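You operate a simulated robot arm through the tools that you are given. There is no shell and no other tool. Be economical: measure what you need, move in short steps, check, and stop when the job is done.

You run a simulated two-armed robot. Do the job below in one go: nothing can be reset, and whatever is moved stays where it is left.

JOB
Plug in the warming tray, then melt the butter on its hot spot on high; switch off, then unplug.
Fine: the plate nears 85 C, its hot spot passes 100 C: keep off it once it is on.

The check looks at the end state, three seconds after you hand in, the way a careful person would. Anything else that was tipped, shoved, dropped, spilled or broken makes it a failure.

ROBOT AND FRAMES
Two 6-joint arms with two-finger grippers on one trunk, on a base that drives. Base frame: it is fixed to the floor where the robot stands at the start and does not move with it; the origin is under the middle of the robot, x ahead of it, y to its left, z up; the surface under the hand at the start is at about z = 0.9. Units: m, degrees, N and s.
The left shoulder is at the start at [0.03, 0.178, 1.088], the right one opposite. With the tool pointing down near the work surface each hand reaches from about 0.46 to 0.84 m from the robot's upright axis, wherever it stands, measured 20 degrees to its own side. Places, roughly: butter bowl (10x10x5 cm) [0.6, 0.3, 0.9]; hot spot [0.7, -0.4, 0.9]; warming tray dial [0.6, 0, 1]. Payload 2.54 kg a hand.
The TCP of each hand is the grasp point between the finger pads, 0.03 m short of the fingertips. In the tool frame z runs along the fingers and y along their closing line. Largest opening 0.116 m; the body of the gripper starts 0.095 m behind the TCP.
Orientation is that of the tool frame in the base frame, as a unit quaternion [x, y, z, w]. With the fingers straight down and closing along the base's y, the tool's x points along the base's -x, its y along +y and its z along -z.

CONTROLS
- The arms move only by the tool apply_moves. It takes "left_plan", "right_plan" or both (then of equal length, played together; a hand with none holds still); each is a list that holds one entry, the list of rows, each a list of 7 numbers: the shift along the tool's x, y, z in m, then the turn, a rotation vector about the tool's x, y, z in rad, then the finger opening in m, from 0 to 0.116. In form: [[[tx, ty, tz, wx, wy, wz, grip], ...]]. A call has 1 to 12 rows; each row shifts and turns the commanded pose from where the row before left it, along the tool's axes as they then stand. Rows are played at 5 a second. More than 0.05 m and 8.6 degrees between two rows, or a gripper value outside its range, and nothing of the call is played. Where a pose cannot be reached the arm comes as near as it can. A force on the tool above 60 N (or 10 N above the force at the start of the call, whichever is more), or a blocked arm, ends the call early, and 0.2 s more pass. Each finger travels about 0.153 m/s and halts on what it meets, pressing with about 27 N; the grip force reading is that of the motor and also rises with nothing between the fingers. The clock runs only during rows and for 0.2 s after the last one: add rows that do not move to give the fingers time. The reply holds the time, the measured pose of the TCP, the force on the tool along the base axes, the opening and the grip force, in the units named above and with some noise, with the torque about the TCP (base axes, N m) and any sound that the robot's microphone picked up, and new pictures: "views" is both (left out), scene, wrist or none (wrist: the cameras of the hands that moved).
- Cameras (640 x 400 px; columns grow to the right, rows downward): "scene" is now at [0.0431, -0.0056, 1.8054]; the picture's right is [-0.08, -1.00, 0.00], its down [-0.80, 0.06, -0.60] and it looks along [0.59, -0.05, -0.80] (base axes); focal length 249 px, centre (320, 200). "left" rides on the left gripper at [0.069, 0.015, -0.122] in its tool frame; the picture's right is [-0.21, 0.98, 0.00], its down [-0.83, -0.18, -0.53] and it looks along [-0.52, -0.11, 0.85] (tool axes); focal length 251 px, centre (320, 200). "right" rides on the right gripper at [0.069, -0.015, -0.122] in its tool frame; the picture's right is [0.21, 0.98, 0.00], its down [-0.83, 0.18, -0.53] and it looks along [-0.52, 0.11, 0.85] (tool axes); focal length 251 px, centre (320, 200). There is no depth. A picture from a camera that has moved, and an enlarged one, comes with that camera's place and axes in the base frame and with its lens.
- lift_body(by): slides the trunk up (or, below 0, down) by that many m; the arms and the scene camera ride with it, the base frame stays. It gives what a move gives, with no picture.
- steer(legs): drives the robot by 1 to 6 legs, each [ahead, left, turn to the left] in m, m and degrees, along the robot's own axes; the way and the turn of a leg run together, so that a leg with both is an arc; at most 1.5 m and 180 degrees a leg. The arms and the cameras ride along, it lands a little off, and it stops where it bumps. It gives what a move gives, and a new picture of the scene camera.
- aim_head(pan, tilt): turns the head with the scene camera to pan (to the left, within 143 degrees either way) and tilt (down, from -29 to 69), counted from straight ahead of the robot. It gives what a move gives, and a new picture of the scene camera.
- close_up(camera, box): a new picture of the part [left, top, right, bottom] of that camera's present view, enlarged. No time passes.
- close_job(): hands the job in; it is judged then, once.

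Work in short steps. Places have to be worked out from the pictures, the camera data and where the tool is seen: move nearer, look again, correct. Check each grasp and each placing, and mend what went wrong. You have 120 turns and 260 pictures in all, those below and enlarged ones among them. Open the grippers and draw the arms clear of the work before you hand the job in, unless the task says otherwise; then end with one line.

The tools are called after "Call:" as a command line: name --argument value ..., lists and objects as JSON in quotes. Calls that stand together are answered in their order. apply_moves: Moves the arms, as the interface text tells. Its arguments: {"type":"object","properties":{"left_plan":{"type":"array"},"right_plan":{"type":"array"},"views":{"type":"string","enum":["both","scene","wrist","none"]}},"required":[]} The other tools are called the same way: lift_body (by) slides the trunk up or down; steer (legs) drives the base; aim_head (pan, tilt) turns the head that bears the scene camera; close_up (camera, box) takes an enlarged picture of a part of a camera's view; close_job () hands the job in.

At the start:

```text
time: 0.0
left_eef_pos: [0.5367, 0.2476, 1.2341]
left_ee_rot: [0.0, 1.0, 0.0, 0.0]
left_contact_force: [0.5, 0.3, 0.3]
left_moment: [-0.03, 0.01, 0.01]
left_finger_gap: 0.1161
left_grip_force: 0.1
right_eef_pos: [0.5149, -0.1255, 1.2864]
right_ee_rot: [0.001, 1.0, 0.0, 0.0]
right_contact_force: [-0.8, 0.2, 0.6]
right_moment: [0.01, -0.02, 0.02]
right_finger_gap: 0.1158
right_grip_force: 0.1
trunk travel left (down, up): [-0.3, 0.24]
robot x, y, heading: [0.0017, 0.0014, 0.2]
head pan, tilt: [-4.4, 53.5]
```

scene: 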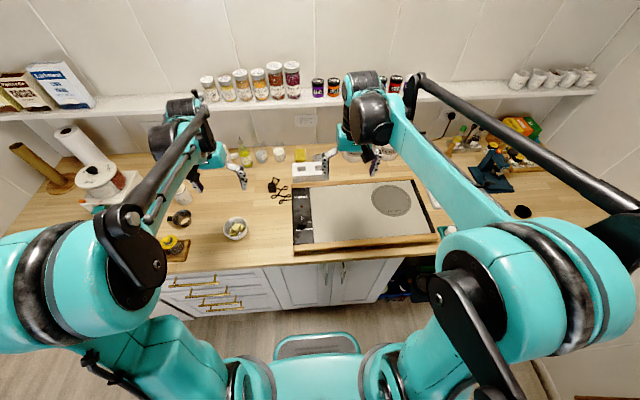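
right: 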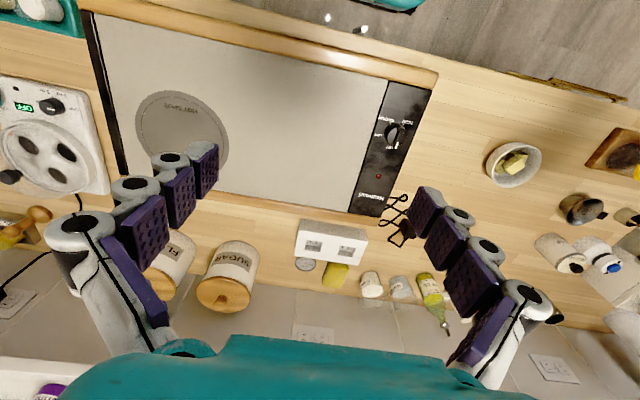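
left: 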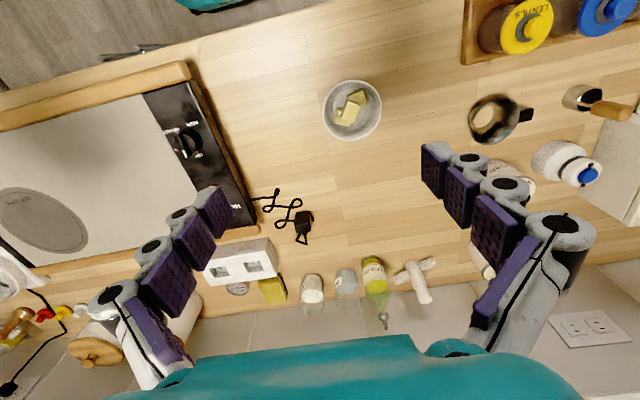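

I start by enlarging the work area: tray, plug with cord, socket strip and bowl.

Call:
close_up --camera "left" --box '[120, 60, 400, 310]'

Call:
close_up --camera "right" --box '[280, 80, 560, 300]'

Call:
close_up --camera "scene" --box '[210, 130, 450, 260]'

```text
1.60 times, centred on (260, 185) of left
camera zoom: at [0.4673, 0.2607, 1.3565], right [0.21, 0.98, 0.0], down [0.83, -0.18, 0.53], along [0.52, -0.11, -0.85], focal length 402 px, centre (416, 224)
```

zoom: 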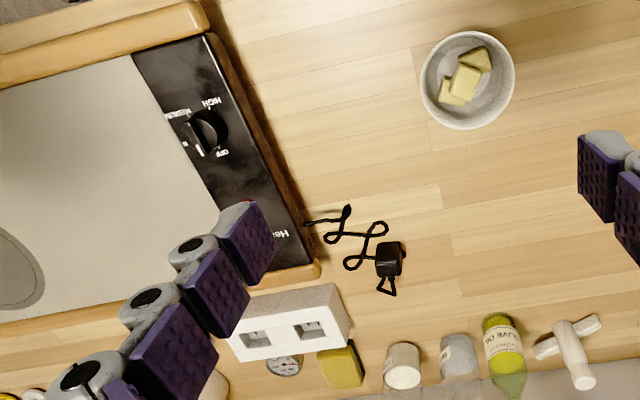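

```text
1.82 times, centred on (420, 190) of right
camera zoom: at [0.446, -0.1415, 1.4088], right [-0.21, 0.98, 0.0], down [0.83, 0.18, 0.53], along [0.52, 0.11, -0.85], focal length 457 px, centre (138, 218)
```

zoom: 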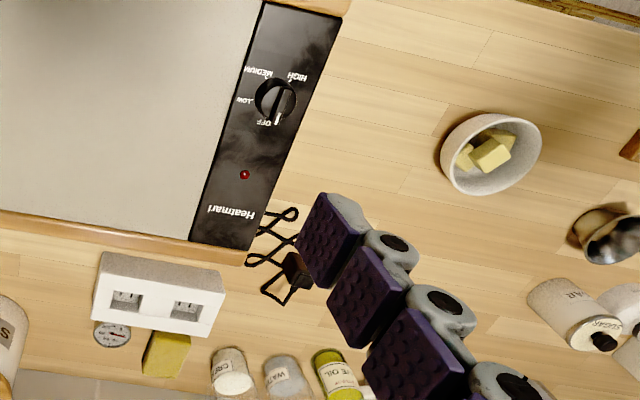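

```text
2.67 times, centred on (330, 195) of scene
camera zoom: at [0.0431, -0.0056, 1.8054], right [-0.08, -1.0, 0.0], down [-0.8, 0.06, -0.6], along [0.59, -0.05, -0.8], focal length 665 px, centre (293, 213)
```

zoom: 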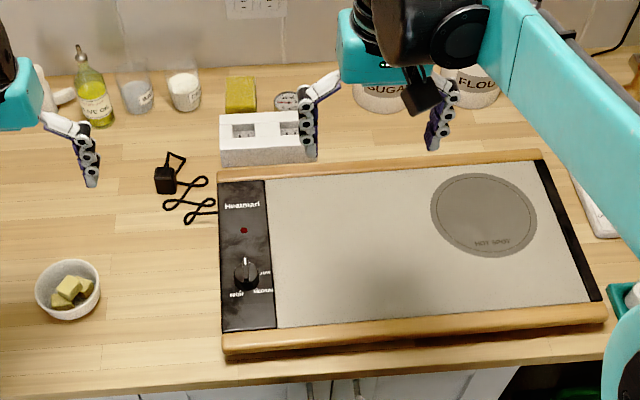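

The dial appears to be at OFF (pointer toward the wall). The plug lies near [0.785, 0.155], the sockets near [0.85, 0.015] and [0.85, -0.06], on a strip facing up. I drive forward slightly so they are within reach.

Call:
steer --legs '[[0.1, 0, 0]]'

```text
time: 1.1
left_eef_pos: [0.6357, 0.2476, 1.233]
left_ee_rot: [-0.001, 1.0, 0.0, 0.0]
left_contact_force: [-0.1, -0.4, 0.3]
left_moment: [0.0, 0.02, 0.02]
left_finger_gap: 0.1159
left_grip_force: 0.0
right_eef_pos: [0.614, -0.1246, 1.2864]
right_ee_rot: [0.0, 1.0, 0.0, 0.0]
right_contact_force: [0.5, -0.8, 0.2]
right_moment: [0.0, 0.01, -0.01]
right_finger_gap: 0.1161
right_grip_force: 0.2
trunk travel left (down, up): [-0.3, 0.24]
robot x, y, heading: [0.0984, -0.0016, -0.1]
head pan, tilt: [-4.4, 53.5]
camera scene: at [0.1432, -0.0055, 1.8054], right [-0.08, -1.0, 0.0], down [-0.8, 0.06, -0.59], along [0.59, -0.05, -0.8], focal length 249 px, centre (320, 200)
```

scene: 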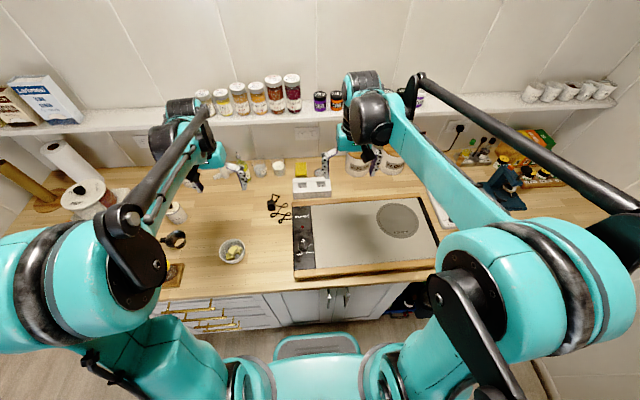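

The drive was clean. I move the left hand down in front of and above the plug to look at it with the wrist camera.

Call:
apply_moves --left_plan '[[[-0.016, -0.022, 0.033, 0, 0, 0, 0.1], [-0.016, -0.022, 0.033, 0, 0, 0, 0.08], [-0.016, -0.022, 0.033, 0, 0, 0, 0.06], [-0.016, -0.022, 0.033, 0, 0, 0, 0.06]]]' --views "wrist"

Call:
close_up --camera "left" --box '[200, 150, 440, 300]'

Call:
close_up --camera "scene" --box '[250, 165, 350, 230]'

```text
time: 2.1
left_eef_pos: [0.6976, 0.1573, 1.1029]
left_ee_rot: [-0.001, 1.0, 0.0, -0.001]
left_contact_force: [-0.1, -0.9, -0.1]
left_moment: [0.01, 0.01, 0.01]
left_finger_gap: 0.0603
left_grip_force: 0.1
right_eef_pos: [0.6159, -0.1261, 1.2852]
right_ee_rot: [-0.001, 1.0, 0.0, -0.001]
right_contact_force: [0.6, -0.1, -0.8]
right_moment: [-0.01, 0.05, 0.01]
right_finger_gap: 0.1161
right_grip_force: 0.1
trunk travel left (down, up): [-0.3, 0.24]
robot x, y, heading: [0.1001, -0.0024, 0.1]
head pan, tilt: [-4.4, 53.5]
camera left: at [0.6289, 0.1715, 1.2253], right [0.21, 0.98, 0.0], down [0.83, -0.18, 0.53], along [0.52, -0.11, -0.85], focal length 251 px, centre (320, 200)
```

left: 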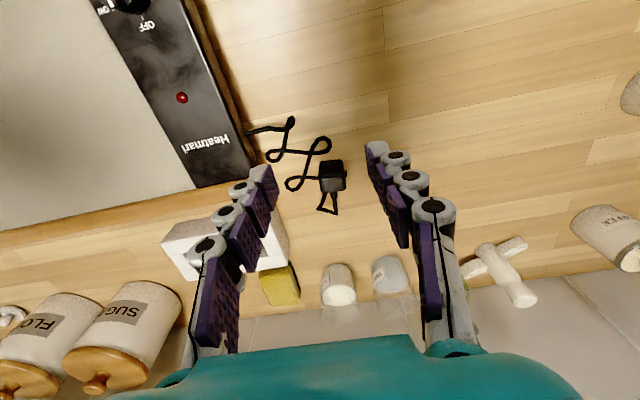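

```text
2.67 times, centred on (320, 225) of left
camera zoom: at [0.6289, 0.1715, 1.2253], right [0.21, 0.98, 0.0], down [0.83, -0.18, 0.53], along [0.52, -0.11, -0.85], focal length 670 px, centre (320, 133)
```

zoom: 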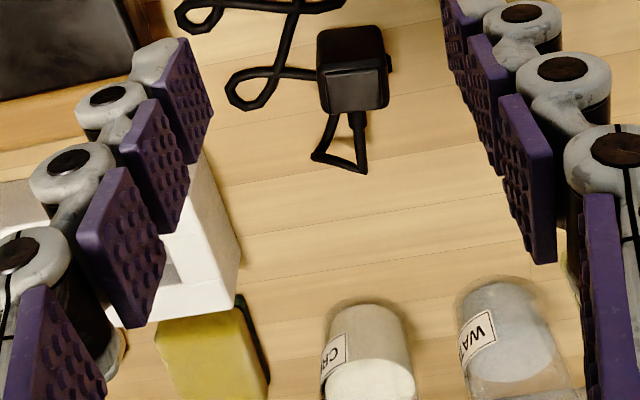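

```text
6.15 times, centred on (300, 198) of scene
camera zoom: at [0.1447, -0.0063, 1.8053], right [-0.08, -1.0, 0.0], down [-0.8, 0.06, -0.59], along [0.59, -0.05, -0.8], focal length 1534 px, centre (443, 215)
```

zoom: 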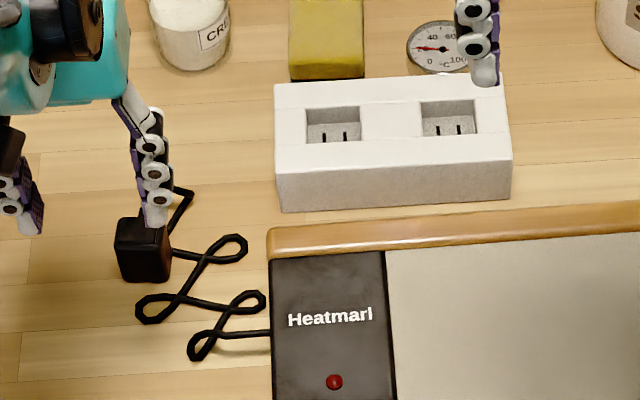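

The sockets are two recessed wells with paired slots (slots spaced along y). I still need to know where the plug's prongs point, so I go lower for a closer look from the front.

Call:
apply_moves --left_plan '[[[0.012, 0, 0.04, 0, 0, 0, 0.08], [0.012, 0, 0.04, 0, 0, 0, 0.1], [0.012, 0, 0.04, 0, 0, 0, 0.116]]]' --views "none"

Call:
close_up --camera "left" --box '[200, 150, 440, 300]'

```text
time: 3.0
left_eef_pos: [0.6623, 0.161, 0.9827]
left_ee_rot: [0.0, 1.0, 0.001, 0.0]
left_contact_force: [0.6, 0.0, 0.3]
left_moment: [-0.01, -0.01, 0.01]
left_finger_gap: 0.1159
left_grip_force: 0.0
right_eef_pos: [0.6153, -0.1241, 1.2874]
right_ee_rot: [0.001, 1.0, 0.0, 0.0]
right_contact_force: [-0.3, 0.1, -0.1]
right_moment: [0.01, -0.01, -0.01]
right_finger_gap: 0.1161
right_grip_force: 0.1
trunk travel left (down, up): [-0.3, 0.24]
robot x, y, heading: [0.1016, -0.0012, 0.1]
head pan, tilt: [-4.4, 53.5]
```

```text
2.67 times, centred on (320, 225) of left
camera zoom: at [0.5928, 0.1748, 1.1056], right [0.21, 0.98, 0.0], down [0.83, -0.18, 0.53], along [0.52, -0.11, -0.85], focal length 670 px, centre (320, 133)
```

zoom: 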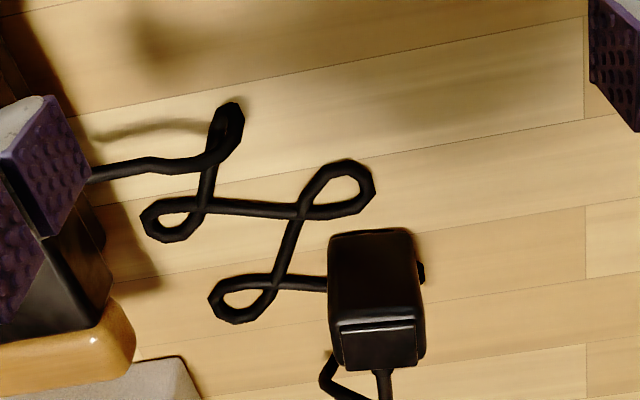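

A nub shows on the plug's left side, so I'll rotate the hand a quarter turn and view the plug from its +y side.

Call:
apply_moves --left_plan '[[[0, 0, -0.04, 0, 0, 0.143, 0.1], [0, 0, -0.04, 0, 0, 0.143, 0.1], [0, 0, 0, 0, 0, 0.143, 0.1], [0, 0, 0, 0, 0, 0.143, 0.1], [0, 0, 0, 0, 0, 0.143, 0.1], [0, 0, 0, 0, 0, 0.143, 0.1], [0, 0, 0, 0, 0, 0.143, 0.1], [0, 0, 0, 0, 0, 0.143, 0.1], [0, 0, 0, 0, 0, 0.143, 0.1], [0, 0, 0, 0, 0, 0.143, 0.1], [0, 0, 0, 0, 0, 0.143, 0.1]]]' --views "none"

Call:
apply_moves --left_plan '[[[0.03, 0.03, 0.01, 0, 0, 0, 0.1], [0.03, 0.03, 0.01, 0, 0, 0, 0.1], [0.03, 0.03, 0.01, 0, 0, 0, 0.1], [0, 0, 0.02, 0, 0, 0, 0.1]]]' --views "both"

```text
time: 5.3
left_eef_pos: [0.6636, 0.1583, 1.061]
left_ee_rot: [0.708, 0.706, 0.0, 0.001]
left_contact_force: [0.4, -1.1, 0.7]
left_moment: [0.02, 0.02, -0.04]
left_finger_gap: 0.1
left_grip_force: 0.1
right_eef_pos: [0.6141, -0.1252, 1.2876]
right_ee_rot: [-0.001, 1.0, 0.0, -0.001]
right_contact_force: [0.1, 0.5, 0.7]
right_moment: [-0.01, -0.02, 0.01]
right_finger_gap: 0.1161
right_grip_force: 0.0
trunk travel left (down, up): [-0.3, 0.24]
robot x, y, heading: [0.1009, -0.0031, 0.0]
head pan, tilt: [-4.4, 53.5]
```

```text
time: 6.3
left_eef_pos: [0.7533, 0.2497, 1.0113]
left_ee_rot: [0.708, 0.707, 0.0, -0.001]
left_contact_force: [-0.1, -0.3, -0.3]
left_moment: [0.0, -0.01, 0.01]
left_finger_gap: 0.0999
left_grip_force: 0.1
right_eef_pos: [0.6141, -0.1244, 1.2874]
right_ee_rot: [0.0, 1.0, 0.0, 0.0]
right_contact_force: [0.5, -0.9, 0.6]
right_moment: [0.04, 0.0, 0.03]
right_finger_gap: 0.116
right_grip_force: 0.0
trunk travel left (down, up): [-0.3, 0.24]
robot x, y, heading: [0.1028, -0.0003, -0.1]
head pan, tilt: [-4.4, 53.5]
camera scene: at [0.1423, -0.0063, 1.8054], right [-0.08, -1.0, 0.0], down [-0.8, 0.06, -0.6], along [0.59, -0.05, -0.8], focal length 249 px, centre (320, 200)
camera left: at [0.7688, 0.3171, 1.1349], right [0.98, -0.22, 0.0], down [-0.18, -0.83, 0.53], along [-0.12, -0.52, -0.85], focal length 251 px, centre (320, 200)
```

scene: 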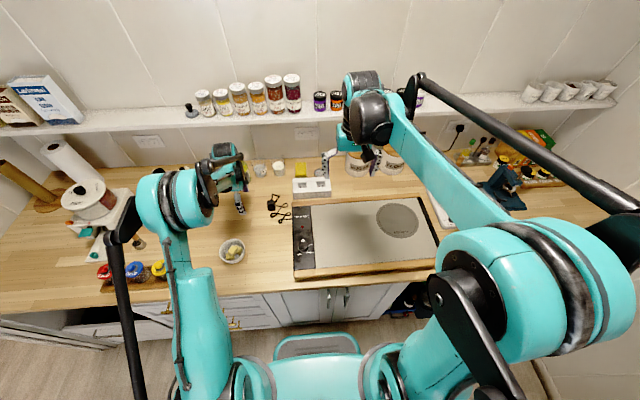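
left: 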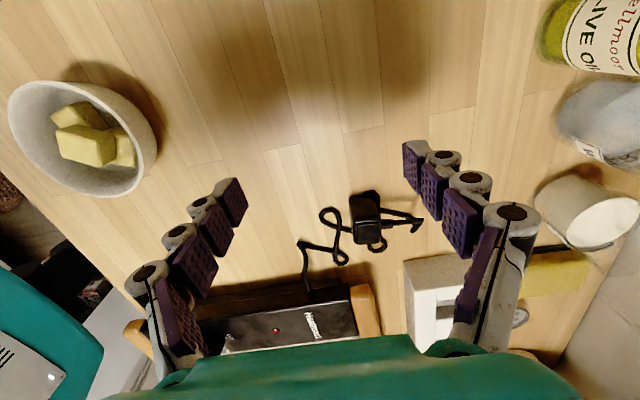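

The plug is visible from the +y side; I enlarge it.

Call:
close_up --camera "left" --box '[310, 170, 438, 270]'

```text
4.00 times, centred on (374, 220) of left
camera zoom: at [0.7688, 0.3171, 1.1349], right [0.98, -0.22, 0.0], down [-0.18, -0.83, 0.53], along [-0.12, -0.52, -0.85], focal length 1006 px, centre (104, 120)
```

zoom: 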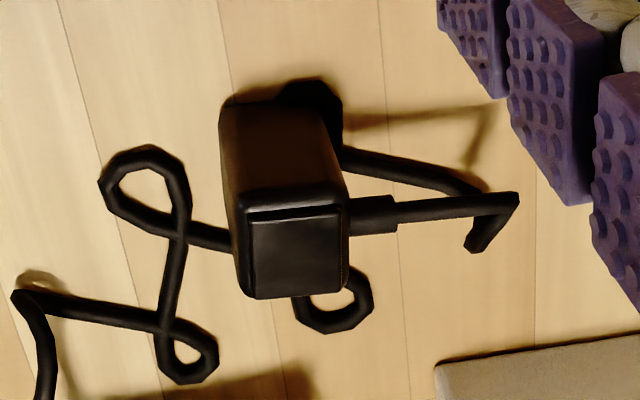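

Judging from both views, the plug stands prongs-down, about 25x28 mm and 45 mm tall, centred near [0.781, 0.157], with its cord leaving on the +x side. I turn the hand back so the fingers close along y and stop in front of the socket wells to measure them.

Call:
apply_moves --left_plan '[[[0, 0, -0.04, 0, 0, -0.143, 0.08], [0, 0, -0.04, 0, 0, -0.143, 0.08], [0, 0, 0, 0, 0, -0.143, 0.08], [0, 0, 0, 0, 0, -0.143, 0.08], [0, 0, 0, 0, 0, -0.143, 0.08], [0, 0, 0, 0, 0, -0.143, 0.08], [0, 0, 0, 0, 0, -0.143, 0.08], [0, 0, 0, 0, 0, -0.143, 0.08], [0, 0, 0, 0, 0, -0.143, 0.08], [0, 0, 0, 0, 0, -0.143, 0.08], [0, 0, 0, 0, 0, -0.143, 0.08]]]' --views "none"

Call:
apply_moves --left_plan '[[[0, -0.05, 0, 0, 0, 0, 0.08], [0, -0.05, 0, 0, 0, 0, 0.08], [0, -0.05, 0, 0, 0, 0, 0.1], [0, -0.05, 0, 0, 0, 0, 0.116], [0, -0.03, 0, 0, 0, 0, 0.116]]]' --views "wrist"

Call:
close_up --camera "left" --box '[220, 160, 420, 285]'

```text
time: 8.8
left_eef_pos: [0.7539, 0.2506, 1.0922]
left_ee_rot: [-0.001, 1.0, 0.0, 0.0]
left_contact_force: [0.0, -0.4, 0.8]
left_moment: [-0.04, -0.01, 0.0]
left_finger_gap: 0.0801
left_grip_force: 0.0
right_eef_pos: [0.6136, -0.1259, 1.2861]
right_ee_rot: [-0.001, 1.0, 0.0, 0.0]
right_contact_force: [-0.1, 0.2, 0.2]
right_moment: [-0.02, 0.0, 0.0]
right_finger_gap: 0.1163
right_grip_force: 0.1
trunk travel left (down, up): [-0.3, 0.24]
robot x, y, heading: [0.0966, -0.0006, 0.2]
head pan, tilt: [-4.4, 53.5]
```

```text
time: 9.9
left_eef_pos: [0.7526, 0.0176, 1.0871]
left_ee_rot: [-0.001, 1.0, -0.001, 0.0]
left_contact_force: [-0.2, -0.6, -0.2]
left_moment: [-0.03, 0.03, -0.02]
left_finger_gap: 0.1158
left_grip_force: 0.1
right_eef_pos: [0.614, -0.1262, 1.2861]
right_ee_rot: [-0.001, 1.0, -0.001, 0.001]
right_contact_force: [-0.3, 0.2, 0.1]
right_moment: [-0.02, 0.0, 0.01]
right_finger_gap: 0.1162
right_grip_force: 0.0
trunk travel left (down, up): [-0.3, 0.24]
robot x, y, heading: [0.0977, 0.0, -0.0]
head pan, tilt: [-4.4, 53.5]
camera left: at [0.6835, 0.0321, 1.2113], right [0.21, 0.98, 0.0], down [0.83, -0.18, 0.53], along [0.52, -0.11, -0.85], focal length 251 px, centre (320, 200)
```

left: 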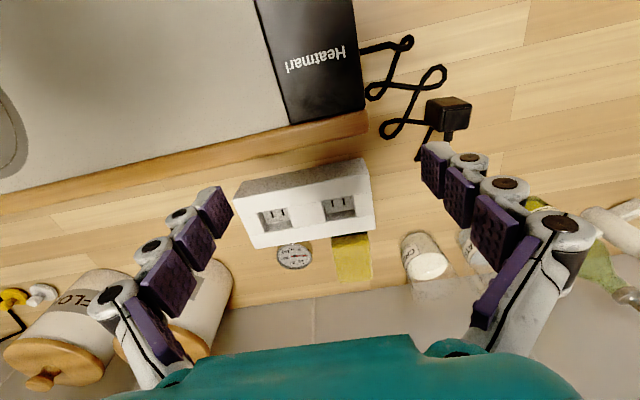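

```text
3.20 times, centred on (320, 222) of left
camera zoom: at [0.6835, 0.0321, 1.2113], right [0.21, 0.98, 0.0], down [0.83, -0.18, 0.53], along [0.52, -0.11, -0.85], focal length 805 px, centre (320, 128)
```

zoom: 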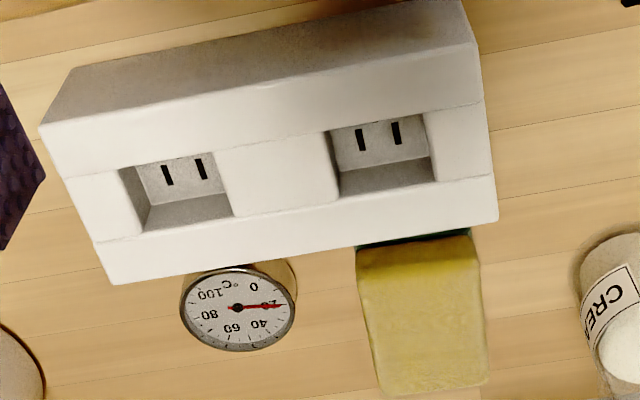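

Box top is z≈0.942; the near well is centred at about [0.866, 0.019], its floor at ~0.926, with slots 15 mm apart along y. Now I move over the plug to prepare the grasp.

Call:
apply_moves --left_plan '[[[-0.005, 0.05, 0, 0, 0, 0, 0.08], [-0.01, 0.05, 0, 0, 0, 0, 0.06], [-0.012, 0.039, 0.03, 0, 0, 0, 0.06], [0, 0, 0.03, 0, 0, 0, 0.06]]]' --views "wrist"

Call:
close_up --camera "left" --box '[240, 100, 400, 200]'

```text
refused: row 1 steps farther than a row can; nothing moved
```

```text
4.00 times, centred on (320, 150) of left
camera zoom: at [0.6835, 0.0321, 1.2113], right [0.21, 0.98, 0.0], down [0.83, -0.18, 0.53], along [0.52, -0.11, -0.85], focal length 1006 px, centre (320, 400)
```

zoom: 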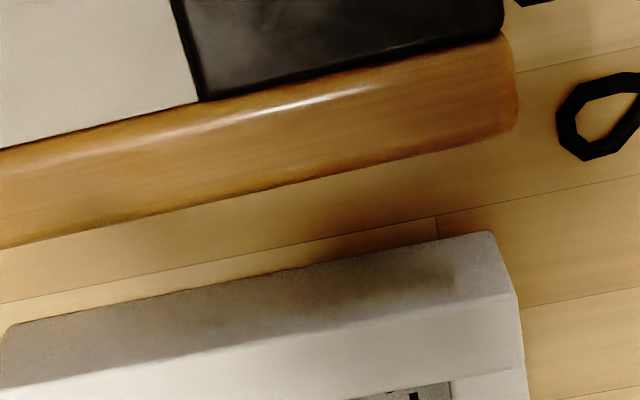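

The step was too long; I resend with smaller steps.

Call:
apply_moves --left_plan '[[[-0.007, 0.04, 0, 0, 0, 0, 0.08], [-0.007, 0.04, 0, 0, 0, 0, 0.06], [-0.007, 0.035, 0.02, 0, 0, 0, 0.06], [-0.007, 0.024, 0.03, 0, 0, 0, 0.06], [0, 0, 0, 0, 0, 0, 0.06]]]' --views "wrist"

Call:
close_up --camera "left" --box '[240, 100, 400, 200]'

```text
time: 11.2
left_eef_pos: [0.7806, 0.1589, 1.0396]
left_ee_rot: [0.0, 1.0, 0.0, 0.0]
left_contact_force: [0.3, 0.5, -0.1]
left_moment: [0.01, 0.01, 0.0]
left_finger_gap: 0.0601
left_grip_force: 0.1
right_eef_pos: [0.6139, -0.1259, 1.2873]
right_ee_rot: [0.0, 1.0, 0.0, 0.0]
right_contact_force: [-0.1, -0.2, -0.1]
right_moment: [-0.01, -0.05, -0.03]
right_finger_gap: 0.116
right_grip_force: 0.1
trunk travel left (down, up): [-0.3, 0.24]
robot x, y, heading: [0.1005, 0.0043, -0.2]
head pan, tilt: [-4.4, 53.5]
camera left: at [0.7117, 0.1726, 1.1627], right [0.21, 0.98, 0.0], down [0.83, -0.18, 0.53], along [0.52, -0.11, -0.85], focal length 251 px, centre (320, 200)
```

left: 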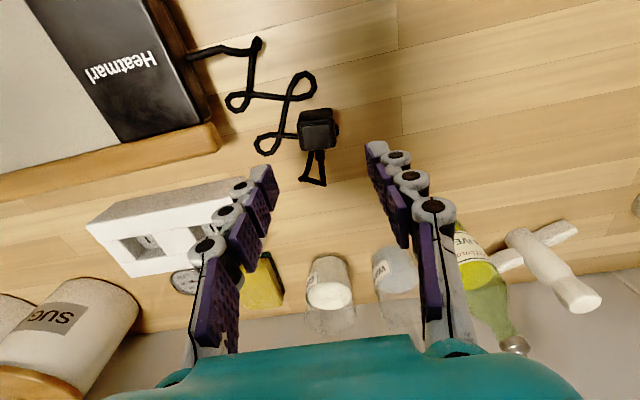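

```text
4.00 times, centred on (320, 150) of left
camera zoom: at [0.7117, 0.1726, 1.1627], right [0.21, 0.98, 0.0], down [0.83, -0.18, 0.53], along [0.52, -0.11, -0.85], focal length 1006 px, centre (320, 400)
```

zoom: 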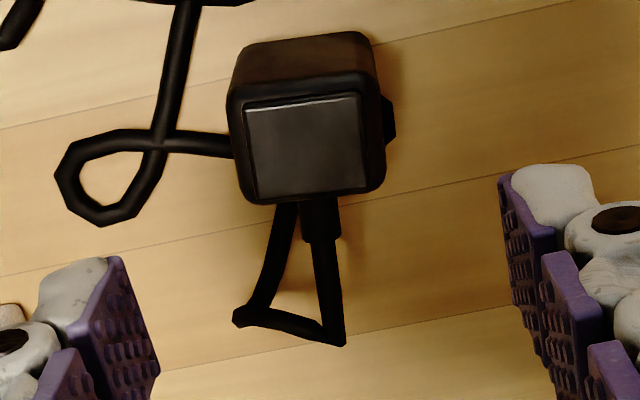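

The plug top is centred near [0.780, 0.156], yawed about 7° clockwise. I match that yaw and descend so that the fingertips end ~2.5 cm above the counter, then close.

Call:
apply_moves --left_plan '[[[0.001, -0.003, 0, 0, 0, 0.11, 0.06], [0, 0, 0.03, 0, 0, 0, 0.06], [0, 0, 0.03, 0, 0, 0, 0.06], [0, 0, 0.022, 0, 0, 0, 0.06], [0, 0, 0, 0, 0, 0, 0.06]]]' --views "wrist"

```text
time: 12.3
left_eef_pos: [0.7811, 0.1587, 0.9571]
left_ee_rot: [0.055, 0.999, -0.001, 0.0]
left_contact_force: [-0.6, 0.5, -0.3]
left_moment: [0.01, -0.03, -0.02]
left_finger_gap: 0.0599
left_grip_force: 0.1
right_eef_pos: [0.6127, -0.1253, 1.2864]
right_ee_rot: [-0.001, 1.0, 0.001, 0.0]
right_contact_force: [-0.4, -0.1, -0.1]
right_moment: [0.03, -0.04, -0.02]
right_finger_gap: 0.1163
right_grip_force: 0.0
trunk travel left (down, up): [-0.3, 0.24]
robot x, y, heading: [0.0994, -0.002, 0.2]
head pan, tilt: [-4.4, 53.5]
camera left: at [0.7137, 0.1782, 1.0799], right [0.32, 0.95, 0.0], down [0.8, -0.27, 0.53], along [0.51, -0.17, -0.85], focal length 251 px, centre (320, 200)
```

left: 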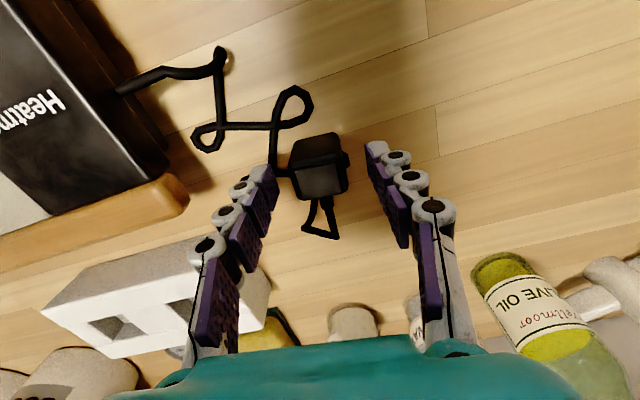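

The plug sits centred between the fingertips. I close the fingers.

Call:
apply_moves --left_plan '[[[0, 0, 0, 0, 0, 0, 0.03], [0, 0, 0, 0, 0, 0, 0.01], [0, 0, 0, 0, 0, 0, 0.01], [0, 0, 0, 0, 0, 0, 0.01]]]' --views "wrist"

```text
time: 13.3
left_eef_pos: [0.7803, 0.1572, 0.9581]
left_ee_rot: [0.054, 0.999, -0.001, 0.0]
left_contact_force: [0.8, -0.2, 0.2]
left_moment: [0.0, 0.0, 0.01]
left_finger_gap: 0.0328
left_grip_force: 27.0
right_eef_pos: [0.6137, -0.1244, 1.2869]
right_ee_rot: [-0.001, 1.0, 0.0, 0.0]
right_contact_force: [0.3, -0.8, 0.7]
right_moment: [0.03, -0.01, -0.02]
right_finger_gap: 0.1162
right_grip_force: 0.0
trunk travel left (down, up): [-0.3, 0.24]
robot x, y, heading: [0.0966, -0.004, 0.1]
head pan, tilt: [-4.4, 53.5]
camera left: at [0.7139, 0.1782, 1.0801], right [0.32, 0.95, 0.0], down [0.8, -0.27, 0.53], along [0.51, -0.17, -0.85], focal length 251 px, centre (320, 200)
```

left: 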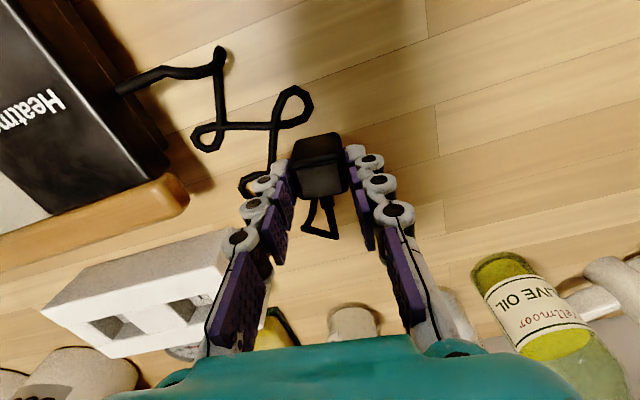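

Held with 27 N at a 33 mm gap. I lift 10 cm and look at it from the scene camera for the prongs.

Call:
apply_moves --left_plan '[[[0, 0, -0.03, 0, 0, 0, 0.01], [0, 0, -0.03, 0, 0, 0, 0.01], [0, 0, -0.04, 0, 0, -0.11, 0.01], [0, 0, 0, 0, 0, 0, 0.01]]]' --views "wrist"

Call:
close_up --camera "scene" --box '[230, 150, 350, 225]'

Call:
close_up --camera "right" --box '[340, 150, 560, 290]'

```text
time: 14.3
left_eef_pos: [0.779, 0.1574, 1.0591]
left_ee_rot: [-0.002, 1.0, 0.0, 0.001]
left_contact_force: [0.3, -1.2, -1.2]
left_moment: [0.02, 0.0, 0.01]
left_finger_gap: 0.0328
left_grip_force: 27.0
right_eef_pos: [0.6147, -0.1253, 1.2876]
right_ee_rot: [0.0, 1.0, 0.0, 0.0]
right_contact_force: [-0.3, -0.3, 0.0]
right_moment: [-0.04, 0.01, -0.01]
right_finger_gap: 0.1158
right_grip_force: 0.0
trunk travel left (down, up): [-0.3, 0.24]
robot x, y, heading: [0.0969, -0.0003, 0.1]
head pan, tilt: [-4.4, 53.5]
camera left: at [0.7112, 0.1716, 1.1823], right [0.21, 0.98, 0.0], down [0.83, -0.18, 0.53], along [0.52, -0.11, -0.85], focal length 251 px, centre (320, 200)
```

left: 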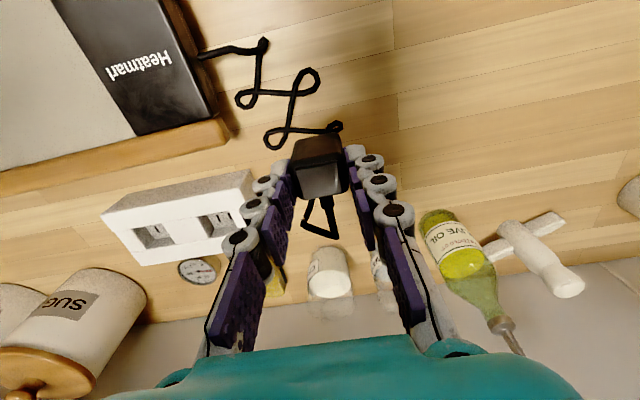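

```text
5.33 times, centred on (290, 188) of scene
camera zoom: at [0.1433, -0.0054, 1.8053], right [-0.08, -1.0, 0.0], down [-0.8, 0.06, -0.59], along [0.59, -0.05, -0.8], focal length 1330 px, centre (480, 267)
```

zoom: 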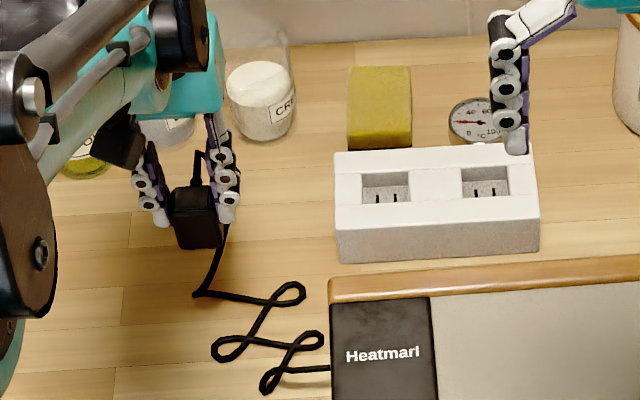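

```text
2.86 times, centred on (450, 220) of right
camera zoom: at [0.5461, -0.141, 1.4084], right [-0.22, 0.98, 0.0], down [0.83, 0.18, 0.53], along [0.52, 0.11, -0.85], focal length 718 px, centre (-51, 143)
```

zoom: 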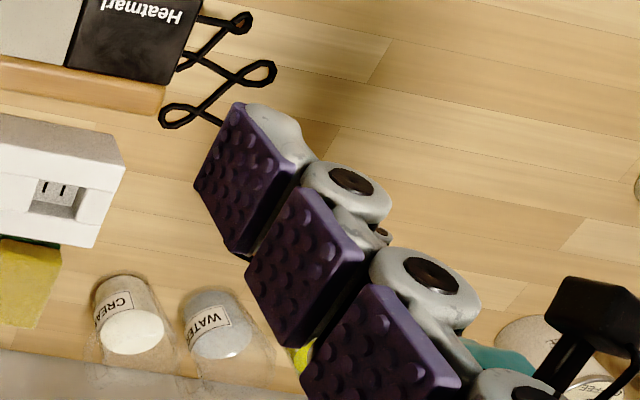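

No prongs are visible from above, so they should point down. I check with the right wrist camera, lowering that hand in front and tilting it to look nearly horizontally.

Call:
apply_moves --right_plan '[[[0, 0.022, 0.041, 0, 0, 0, 0.116], [0, 0.022, 0.041, 0, 0, 0, 0.116], [0, 0.022, 0.041, 0, 0, 0, 0.116], [0, 0.022, 0.041, 0, 0, 0, 0.116], [0, 0.022, 0.041, 0, 0, 0, 0.116], [0, 0.022, 0.041, 0, 0, 0, 0.116], [0, 0.022, 0.02, 0, -0.14, 0, 0.116], [0, 0, 0, 0, -0.14, 0, 0.116], [0, 0, 0, 0, -0.14, 0, 0.116], [0, 0, 0, 0, -0.14, 0, 0.116], [0, 0, 0, 0, -0.14, 0, 0.116]]]' --views "wrist"

```text
time: 16.8
left_eef_pos: [0.7801, 0.1582, 1.0601]
left_ee_rot: [-0.001, 1.0, 0.0, 0.0]
left_contact_force: [-0.6, 0.0, -0.6]
left_moment: [0.0, 0.02, 0.0]
left_finger_gap: 0.0331
left_grip_force: 26.7
right_eef_pos: [0.6175, 0.0311, 1.0274]
right_ee_rot: [0.0, 0.939, 0.0, 0.343]
right_contact_force: [-0.1, 0.3, 0.6]
right_moment: [-0.02, 0.02, 0.0]
right_finger_gap: 0.1159
right_grip_force: 0.1
right hand out of reach, approached as far as the arm can: row 11
trunk travel left (down, up): [-0.3, 0.24]
robot x, y, heading: [0.0988, 0.0041, 0.1]
head pan, tilt: [-4.4, 53.5]
camera right: at [0.4864, 0.0152, 1.0751], right [-0.16, 0.98, -0.14], down [0.29, 0.18, 0.94], along [0.94, 0.12, -0.31], focal length 251 px, centre (320, 200)
```

right: 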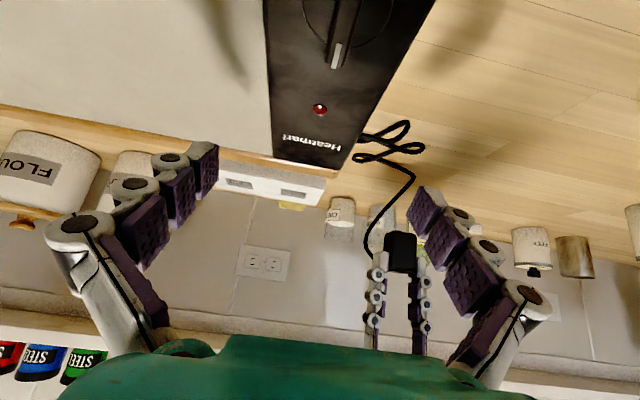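

Call:
close_up --camera "right" --box '[340, 205, 452, 275]'

```text
5.71 times, centred on (396, 240) of right
camera zoom: at [0.4864, 0.0152, 1.0751], right [-0.16, 0.98, -0.14], down [0.29, 0.18, 0.94], along [0.94, 0.12, -0.31], focal length 1437 px, centre (-114, -29)
```

zoom: 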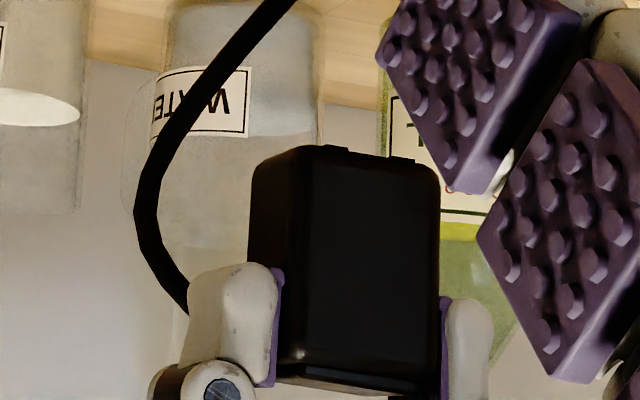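

The plug body is upside up with two prongs below, centred, ~13 mm apart along y — as needed. I withdraw the right hand up and back.

Call:
apply_moves --right_plan '[[[0, 0, -0.03, 0, 0.14, 0, 0.116], [0, 0, -0.03, 0, 0.14, 0, 0.116], [0, 0, -0.03, 0, 0.14, 0, 0.1], [0, -0.02, -0.03, 0, 0.14, 0, 0.08], [0, -0.03, -0.03, 0, 0.14, 0, 0.08], [0, -0.04, -0.03, 0, 0, 0, 0.08], [0, -0.04, -0.03, 0, 0, 0, 0.08], [0.03, -0.035, 0, 0, 0, 0, 0.08], [0.03, -0.035, 0, 0, 0, 0, 0.08]]]' --views "none"

Call:
apply_moves --left_plan '[[[-0.01, -0.028, 0, 0, 0, 0, 0.01], [-0.018, -0.028, 0, 0, 0, 0, 0.01], [-0.02, -0.028, 0, 0, 0, 0, 0.01], [-0.02, -0.028, 0, 0, 0, 0, 0.01], [-0.018, -0.027, 0, 0, 0, 0, 0.01], [0, 0, 0.02, 0, 0, 0, 0.01]]]' --views "wrist"

Call:
close_up --camera "left" --box '[220, 100, 420, 225]'

Call:
close_up --camera "scene" --box '[250, 150, 350, 213]'

```text
time: 18.8
left_eef_pos: [0.7789, 0.1571, 1.0608]
left_ee_rot: [0.0, 1.0, 0.001, 0.001]
left_contact_force: [0.3, 0.4, 0.1]
left_moment: [0.03, 0.0, -0.01]
left_finger_gap: 0.0329
left_grip_force: 27.1
right_eef_pos: [0.495, -0.1711, 1.2201]
right_ee_rot: [-0.001, 1.0, 0.0, 0.0]
right_contact_force: [-0.2, 0.0, 0.5]
right_moment: [0.01, -0.02, -0.01]
right_finger_gap: 0.0801
right_grip_force: 0.1
trunk travel left (down, up): [-0.3, 0.24]
robot x, y, heading: [0.0963, 0.0015, 0.0]
head pan, tilt: [-4.4, 53.5]
```

```text
time: 20.1
left_eef_pos: [0.8663, 0.0172, 1.0421]
left_ee_rot: [-0.001, 1.0, 0.0, 0.0]
left_contact_force: [-0.9, -0.3, -1.7]
left_moment: [0.0, -0.03, -0.03]
left_finger_gap: 0.0327
left_grip_force: 26.8
right_eef_pos: [0.496, -0.1701, 1.2206]
right_ee_rot: [-0.001, 1.0, 0.0, -0.001]
right_contact_force: [-0.2, 0.7, 0.4]
right_moment: [-0.03, 0.0, 0.0]
right_finger_gap: 0.0804
right_grip_force: 0.0
trunk travel left (down, up): [-0.3, 0.24]
robot x, y, heading: [0.0962, -0.0008, -0.3]
head pan, tilt: [-4.4, 53.5]
camera left: at [0.7985, 0.0317, 1.1648], right [0.21, 0.98, 0.0], down [0.83, -0.18, 0.53], along [0.52, -0.11, -0.85], focal length 251 px, centre (320, 200)
```

left: 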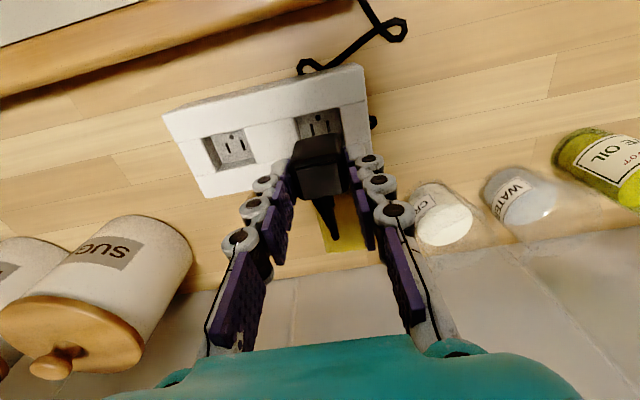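

```text
3.20 times, centred on (320, 162) of left
camera zoom: at [0.7985, 0.0317, 1.1648], right [0.21, 0.98, 0.0], down [0.83, -0.18, 0.53], along [0.52, -0.11, -0.85], focal length 805 px, centre (320, 320)
```

zoom: 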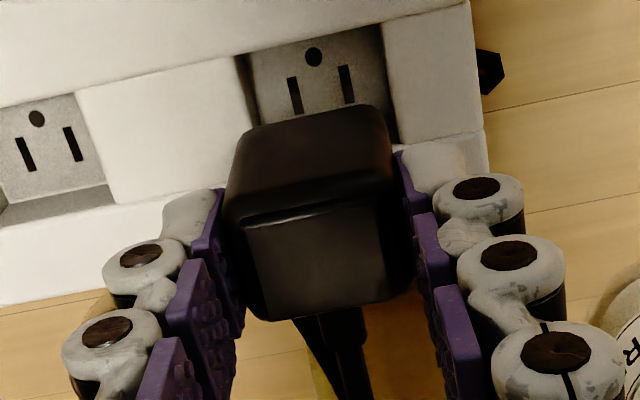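

```text
6.35 times, centred on (300, 182) of scene
camera zoom: at [0.1422, -0.0047, 1.8054], right [-0.08, -1.0, 0.0], down [-0.8, 0.06, -0.6], along [0.59, -0.05, -0.8], focal length 1583 px, centre (447, 318)
```

zoom: 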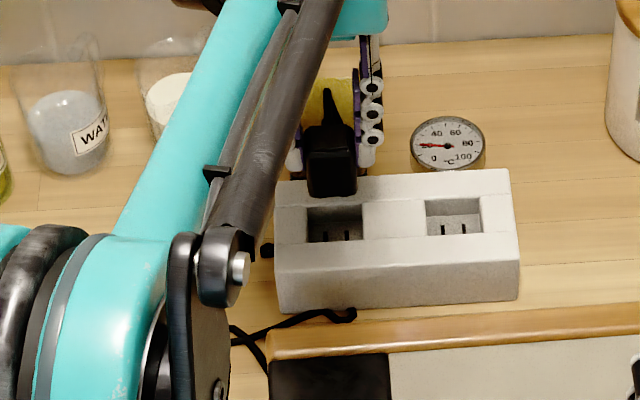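

Plug and well are aligned to within ~1 mm (slots near [0.866, 0.018]). I descend slowly into the well.

Call:
apply_moves --left_plan '[[[0, 0.001, 0.015, 0, 0, 0, 0.01], [0, 0, 0.015, 0, 0, 0, 0.01], [0, 0, 0.008, 0, 0, 0, 0.01], [0, 0, 0.006, 0, 0, 0, 0.01]]]' --views "wrist"

Call:
close_up --camera "left" --box '[240, 120, 400, 220]'

```text
time: 21.1
left_eef_pos: [0.8648, 0.0168, 0.9991]
left_ee_rot: [-0.001, 1.0, 0.001, 0.001]
left_contact_force: [-5.9, 0.9, 22.7]
left_moment: [0.05, -0.14, 0.03]
left_finger_gap: 0.0331
left_grip_force: 26.9
right_eef_pos: [0.4945, -0.1692, 1.2218]
right_ee_rot: [-0.001, 1.0, 0.0, 0.001]
right_contact_force: [-0.3, 0.1, 0.0]
right_moment: [0.03, 0.02, 0.02]
right_finger_gap: 0.0803
right_grip_force: 0.0
trunk travel left (down, up): [-0.3, 0.24]
robot x, y, heading: [0.1012, -0.0008, 0.2]
head pan, tilt: [-4.4, 53.5]
camera left: at [0.7955, 0.0311, 1.1217], right [0.21, 0.98, 0.0], down [0.83, -0.18, 0.53], along [0.52, -0.11, -0.85], focal length 251 px, centre (320, 200)
```

left: 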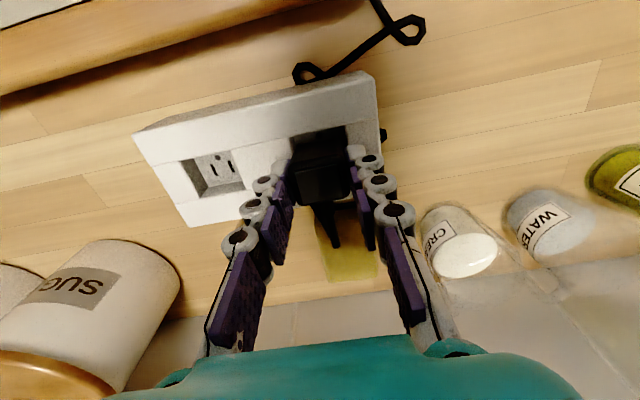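

```text
4.00 times, centred on (320, 170) of left
camera zoom: at [0.7955, 0.0311, 1.1217], right [0.21, 0.98, 0.0], down [0.83, -0.18, 0.53], along [0.52, -0.11, -0.85], focal length 1006 px, centre (320, 320)
```

zoom: 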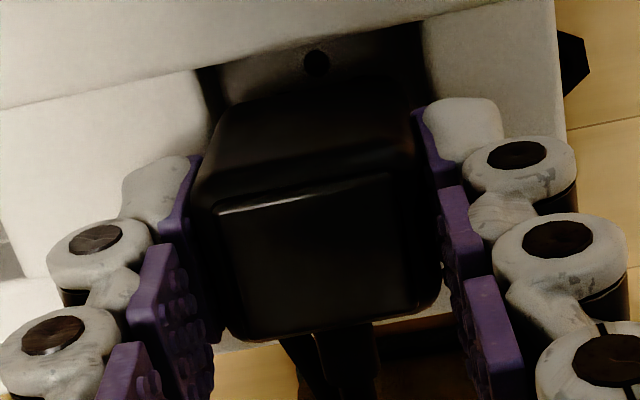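

The plug's far edge is catching the well's far rim (upward force 23 N, −6 N in x); the gap at the near side confirms it is ~4 mm too far. I lift a little, shift −x, and descend again.

Call:
apply_moves --left_plan '[[[0, 0, -0.008, 0, 0, 0, 0.01], [0.004, 0.0005, 0, 0, 0, 0, 0.01], [0, 0, 0.006, 0, 0, 0, 0.01], [0, 0, 0.005, 0, 0, 0, 0.01], [0, 0, 0.003, 0, 0, 0, 0.01]]]' --views "none"

Call:
close_up --camera "left" --box '[240, 120, 400, 220]'

```text
time: 22.4
left_eef_pos: [0.8631, 0.0176, 0.9888]
left_ee_rot: [-0.001, 1.0, 0.0, 0.0]
left_contact_force: [0.2, 0.2, -0.3]
left_moment: [-0.02, 0.01, 0.02]
left_finger_gap: 0.033
left_grip_force: 26.9
right_eef_pos: [0.4977, -0.1696, 1.2203]
right_ee_rot: [-0.001, 1.0, 0.0, 0.0]
right_contact_force: [-0.3, 0.1, -0.1]
right_moment: [-0.01, 0.0, 0.02]
right_finger_gap: 0.0797
right_grip_force: 0.1
trunk travel left (down, up): [-0.3, 0.24]
robot x, y, heading: [0.0967, -0.0009, -0.1]
head pan, tilt: [-4.4, 53.5]
```

```text
4.00 times, centred on (320, 170) of left
camera zoom: at [0.7939, 0.0316, 1.1123], right [0.21, 0.98, 0.0], down [0.83, -0.18, 0.53], along [0.52, -0.11, -0.85], focal length 1006 px, centre (320, 320)
```

zoom: 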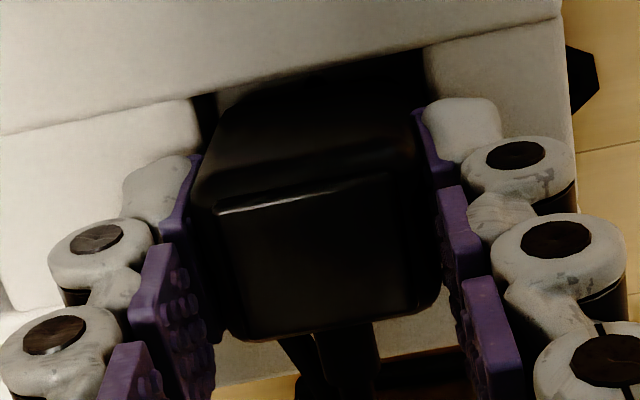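

It is inside the well without contact now. I continue down in small steps.

Call:
apply_moves --left_plan '[[[0, 0, 0.003, 0, 0, 0, 0.01], [0, 0, 0.003, 0, 0, 0, 0.01], [0, 0, 0.003, 0, 0, 0, 0.01]]]' --views "none"

Call:
close_up --camera "left" --box '[240, 120, 400, 220]'

```text
time: 23.1
left_eef_pos: [0.8626, 0.0172, 0.9809]
left_ee_rot: [-0.002, 1.0, 0.0, 0.0]
left_contact_force: [1.9, -0.3, 6.6]
left_moment: [-0.04, -0.03, 0.02]
left_finger_gap: 0.0325
left_grip_force: 27.0
right_eef_pos: [0.496, -0.1701, 1.2224]
right_ee_rot: [0.0, 1.0, 0.0, 0.0]
right_contact_force: [-0.9, -0.1, 0.0]
right_moment: [0.01, -0.02, 0.02]
right_finger_gap: 0.0801
right_grip_force: 0.0
trunk travel left (down, up): [-0.3, 0.24]
robot x, y, heading: [0.0984, 0.0003, -0.0]
head pan, tilt: [-4.4, 53.5]
```

```text
4.00 times, centred on (320, 170) of left
camera zoom: at [0.7932, 0.0314, 1.1044], right [0.21, 0.98, 0.0], down [0.83, -0.18, 0.53], along [0.52, -0.11, -0.84], focal length 1006 px, centre (320, 320)
```

zoom: 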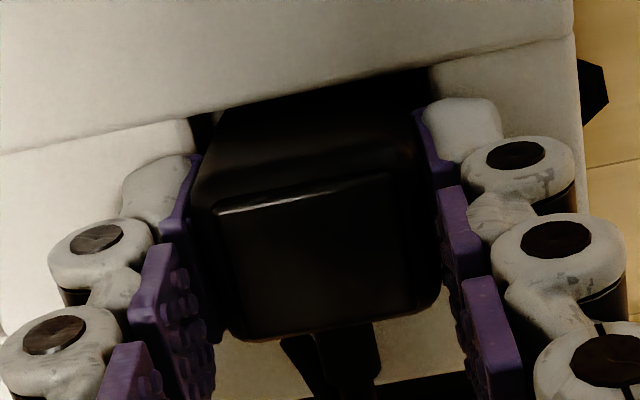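

Light contact (6.6 N). I press further gently to see whether prongs engage; LED/sound may tell.

Call:
apply_moves --left_plan '[[[0, 0, 0.003, 0, 0, 0, 0.01], [0, 0, 0.003, 0, 0, 0, 0.01]]]' --views "none"

```text
time: 23.8
left_eef_pos: [0.8619, 0.0167, 0.9791]
left_ee_rot: [-0.001, 1.0, -0.001, 0.003]
left_contact_force: [15.5, -0.5, 49.6]
left_moment: [-0.21, -0.12, 0.04]
left_finger_gap: 0.033
left_grip_force: 26.9
right_eef_pos: [0.4936, -0.1702, 1.2237]
right_ee_rot: [0.0, 1.0, 0.0, 0.002]
right_contact_force: [0.1, 0.2, 0.3]
right_moment: [0.01, 0.02, 0.0]
right_finger_gap: 0.0796
right_grip_force: 0.0
trunk travel left (down, up): [-0.3, 0.24]
robot x, y, heading: [0.0991, -0.0002, -0.1]
head pan, tilt: [-4.4, 53.5]
```

It stops at TCP z≈0.979 with 50 N; I check whether it's seated: scene close-up of plug/box and the tray's LED.

Call:
close_up --camera "scene" --box '[270, 150, 350, 200]'

Call:
close_up --camera "right" --box '[360, 60, 560, 300]'

Call:
close_up --camera "left" --box '[240, 120, 400, 220]'

```text
8.00 times, centred on (310, 175) of scene
camera zoom: at [0.1377, -0.0059, 1.806], right [-0.08, -1.0, 0.0], down [-0.8, 0.06, -0.6], along [0.6, -0.05, -0.8], focal length 1994 px, centre (400, 400)
```

zoom: 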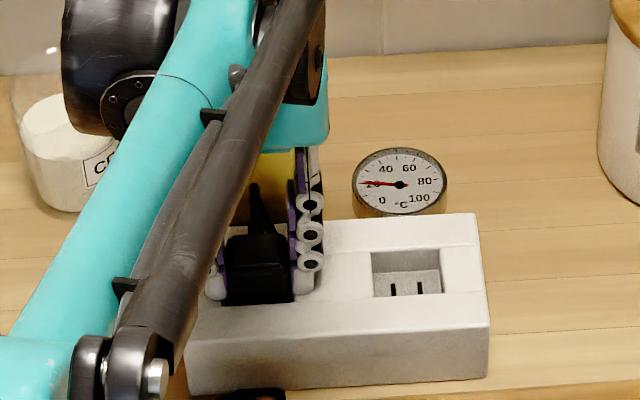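

```text
1.67 times, centred on (460, 180) of right
camera zoom: at [0.4243, -0.1862, 1.3444], right [-0.22, 0.98, 0.0], down [0.82, 0.18, 0.54], along [0.52, 0.12, -0.84], focal length 419 px, centre (87, 233)
```

zoom: 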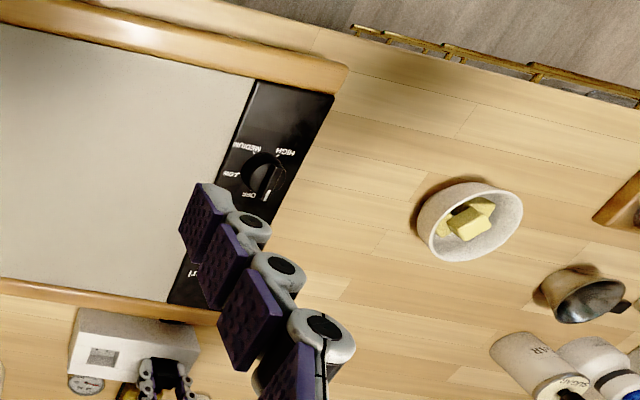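

```text
4.00 times, centred on (320, 170) of left
camera zoom: at [0.7915, 0.0313, 1.1017], right [0.21, 0.98, 0.0], down [0.82, -0.18, 0.54], along [0.53, -0.11, -0.84], focal length 1006 px, centre (320, 320)
```

zoom: 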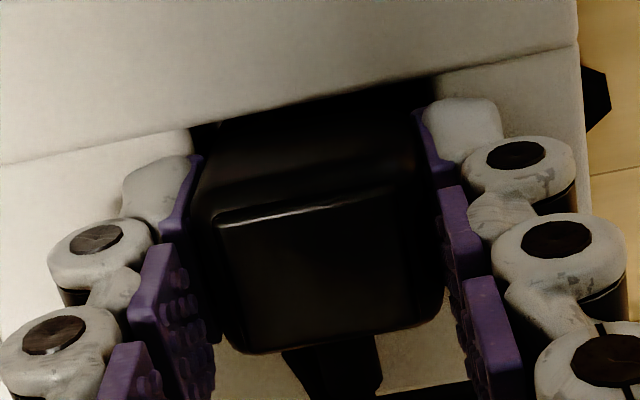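

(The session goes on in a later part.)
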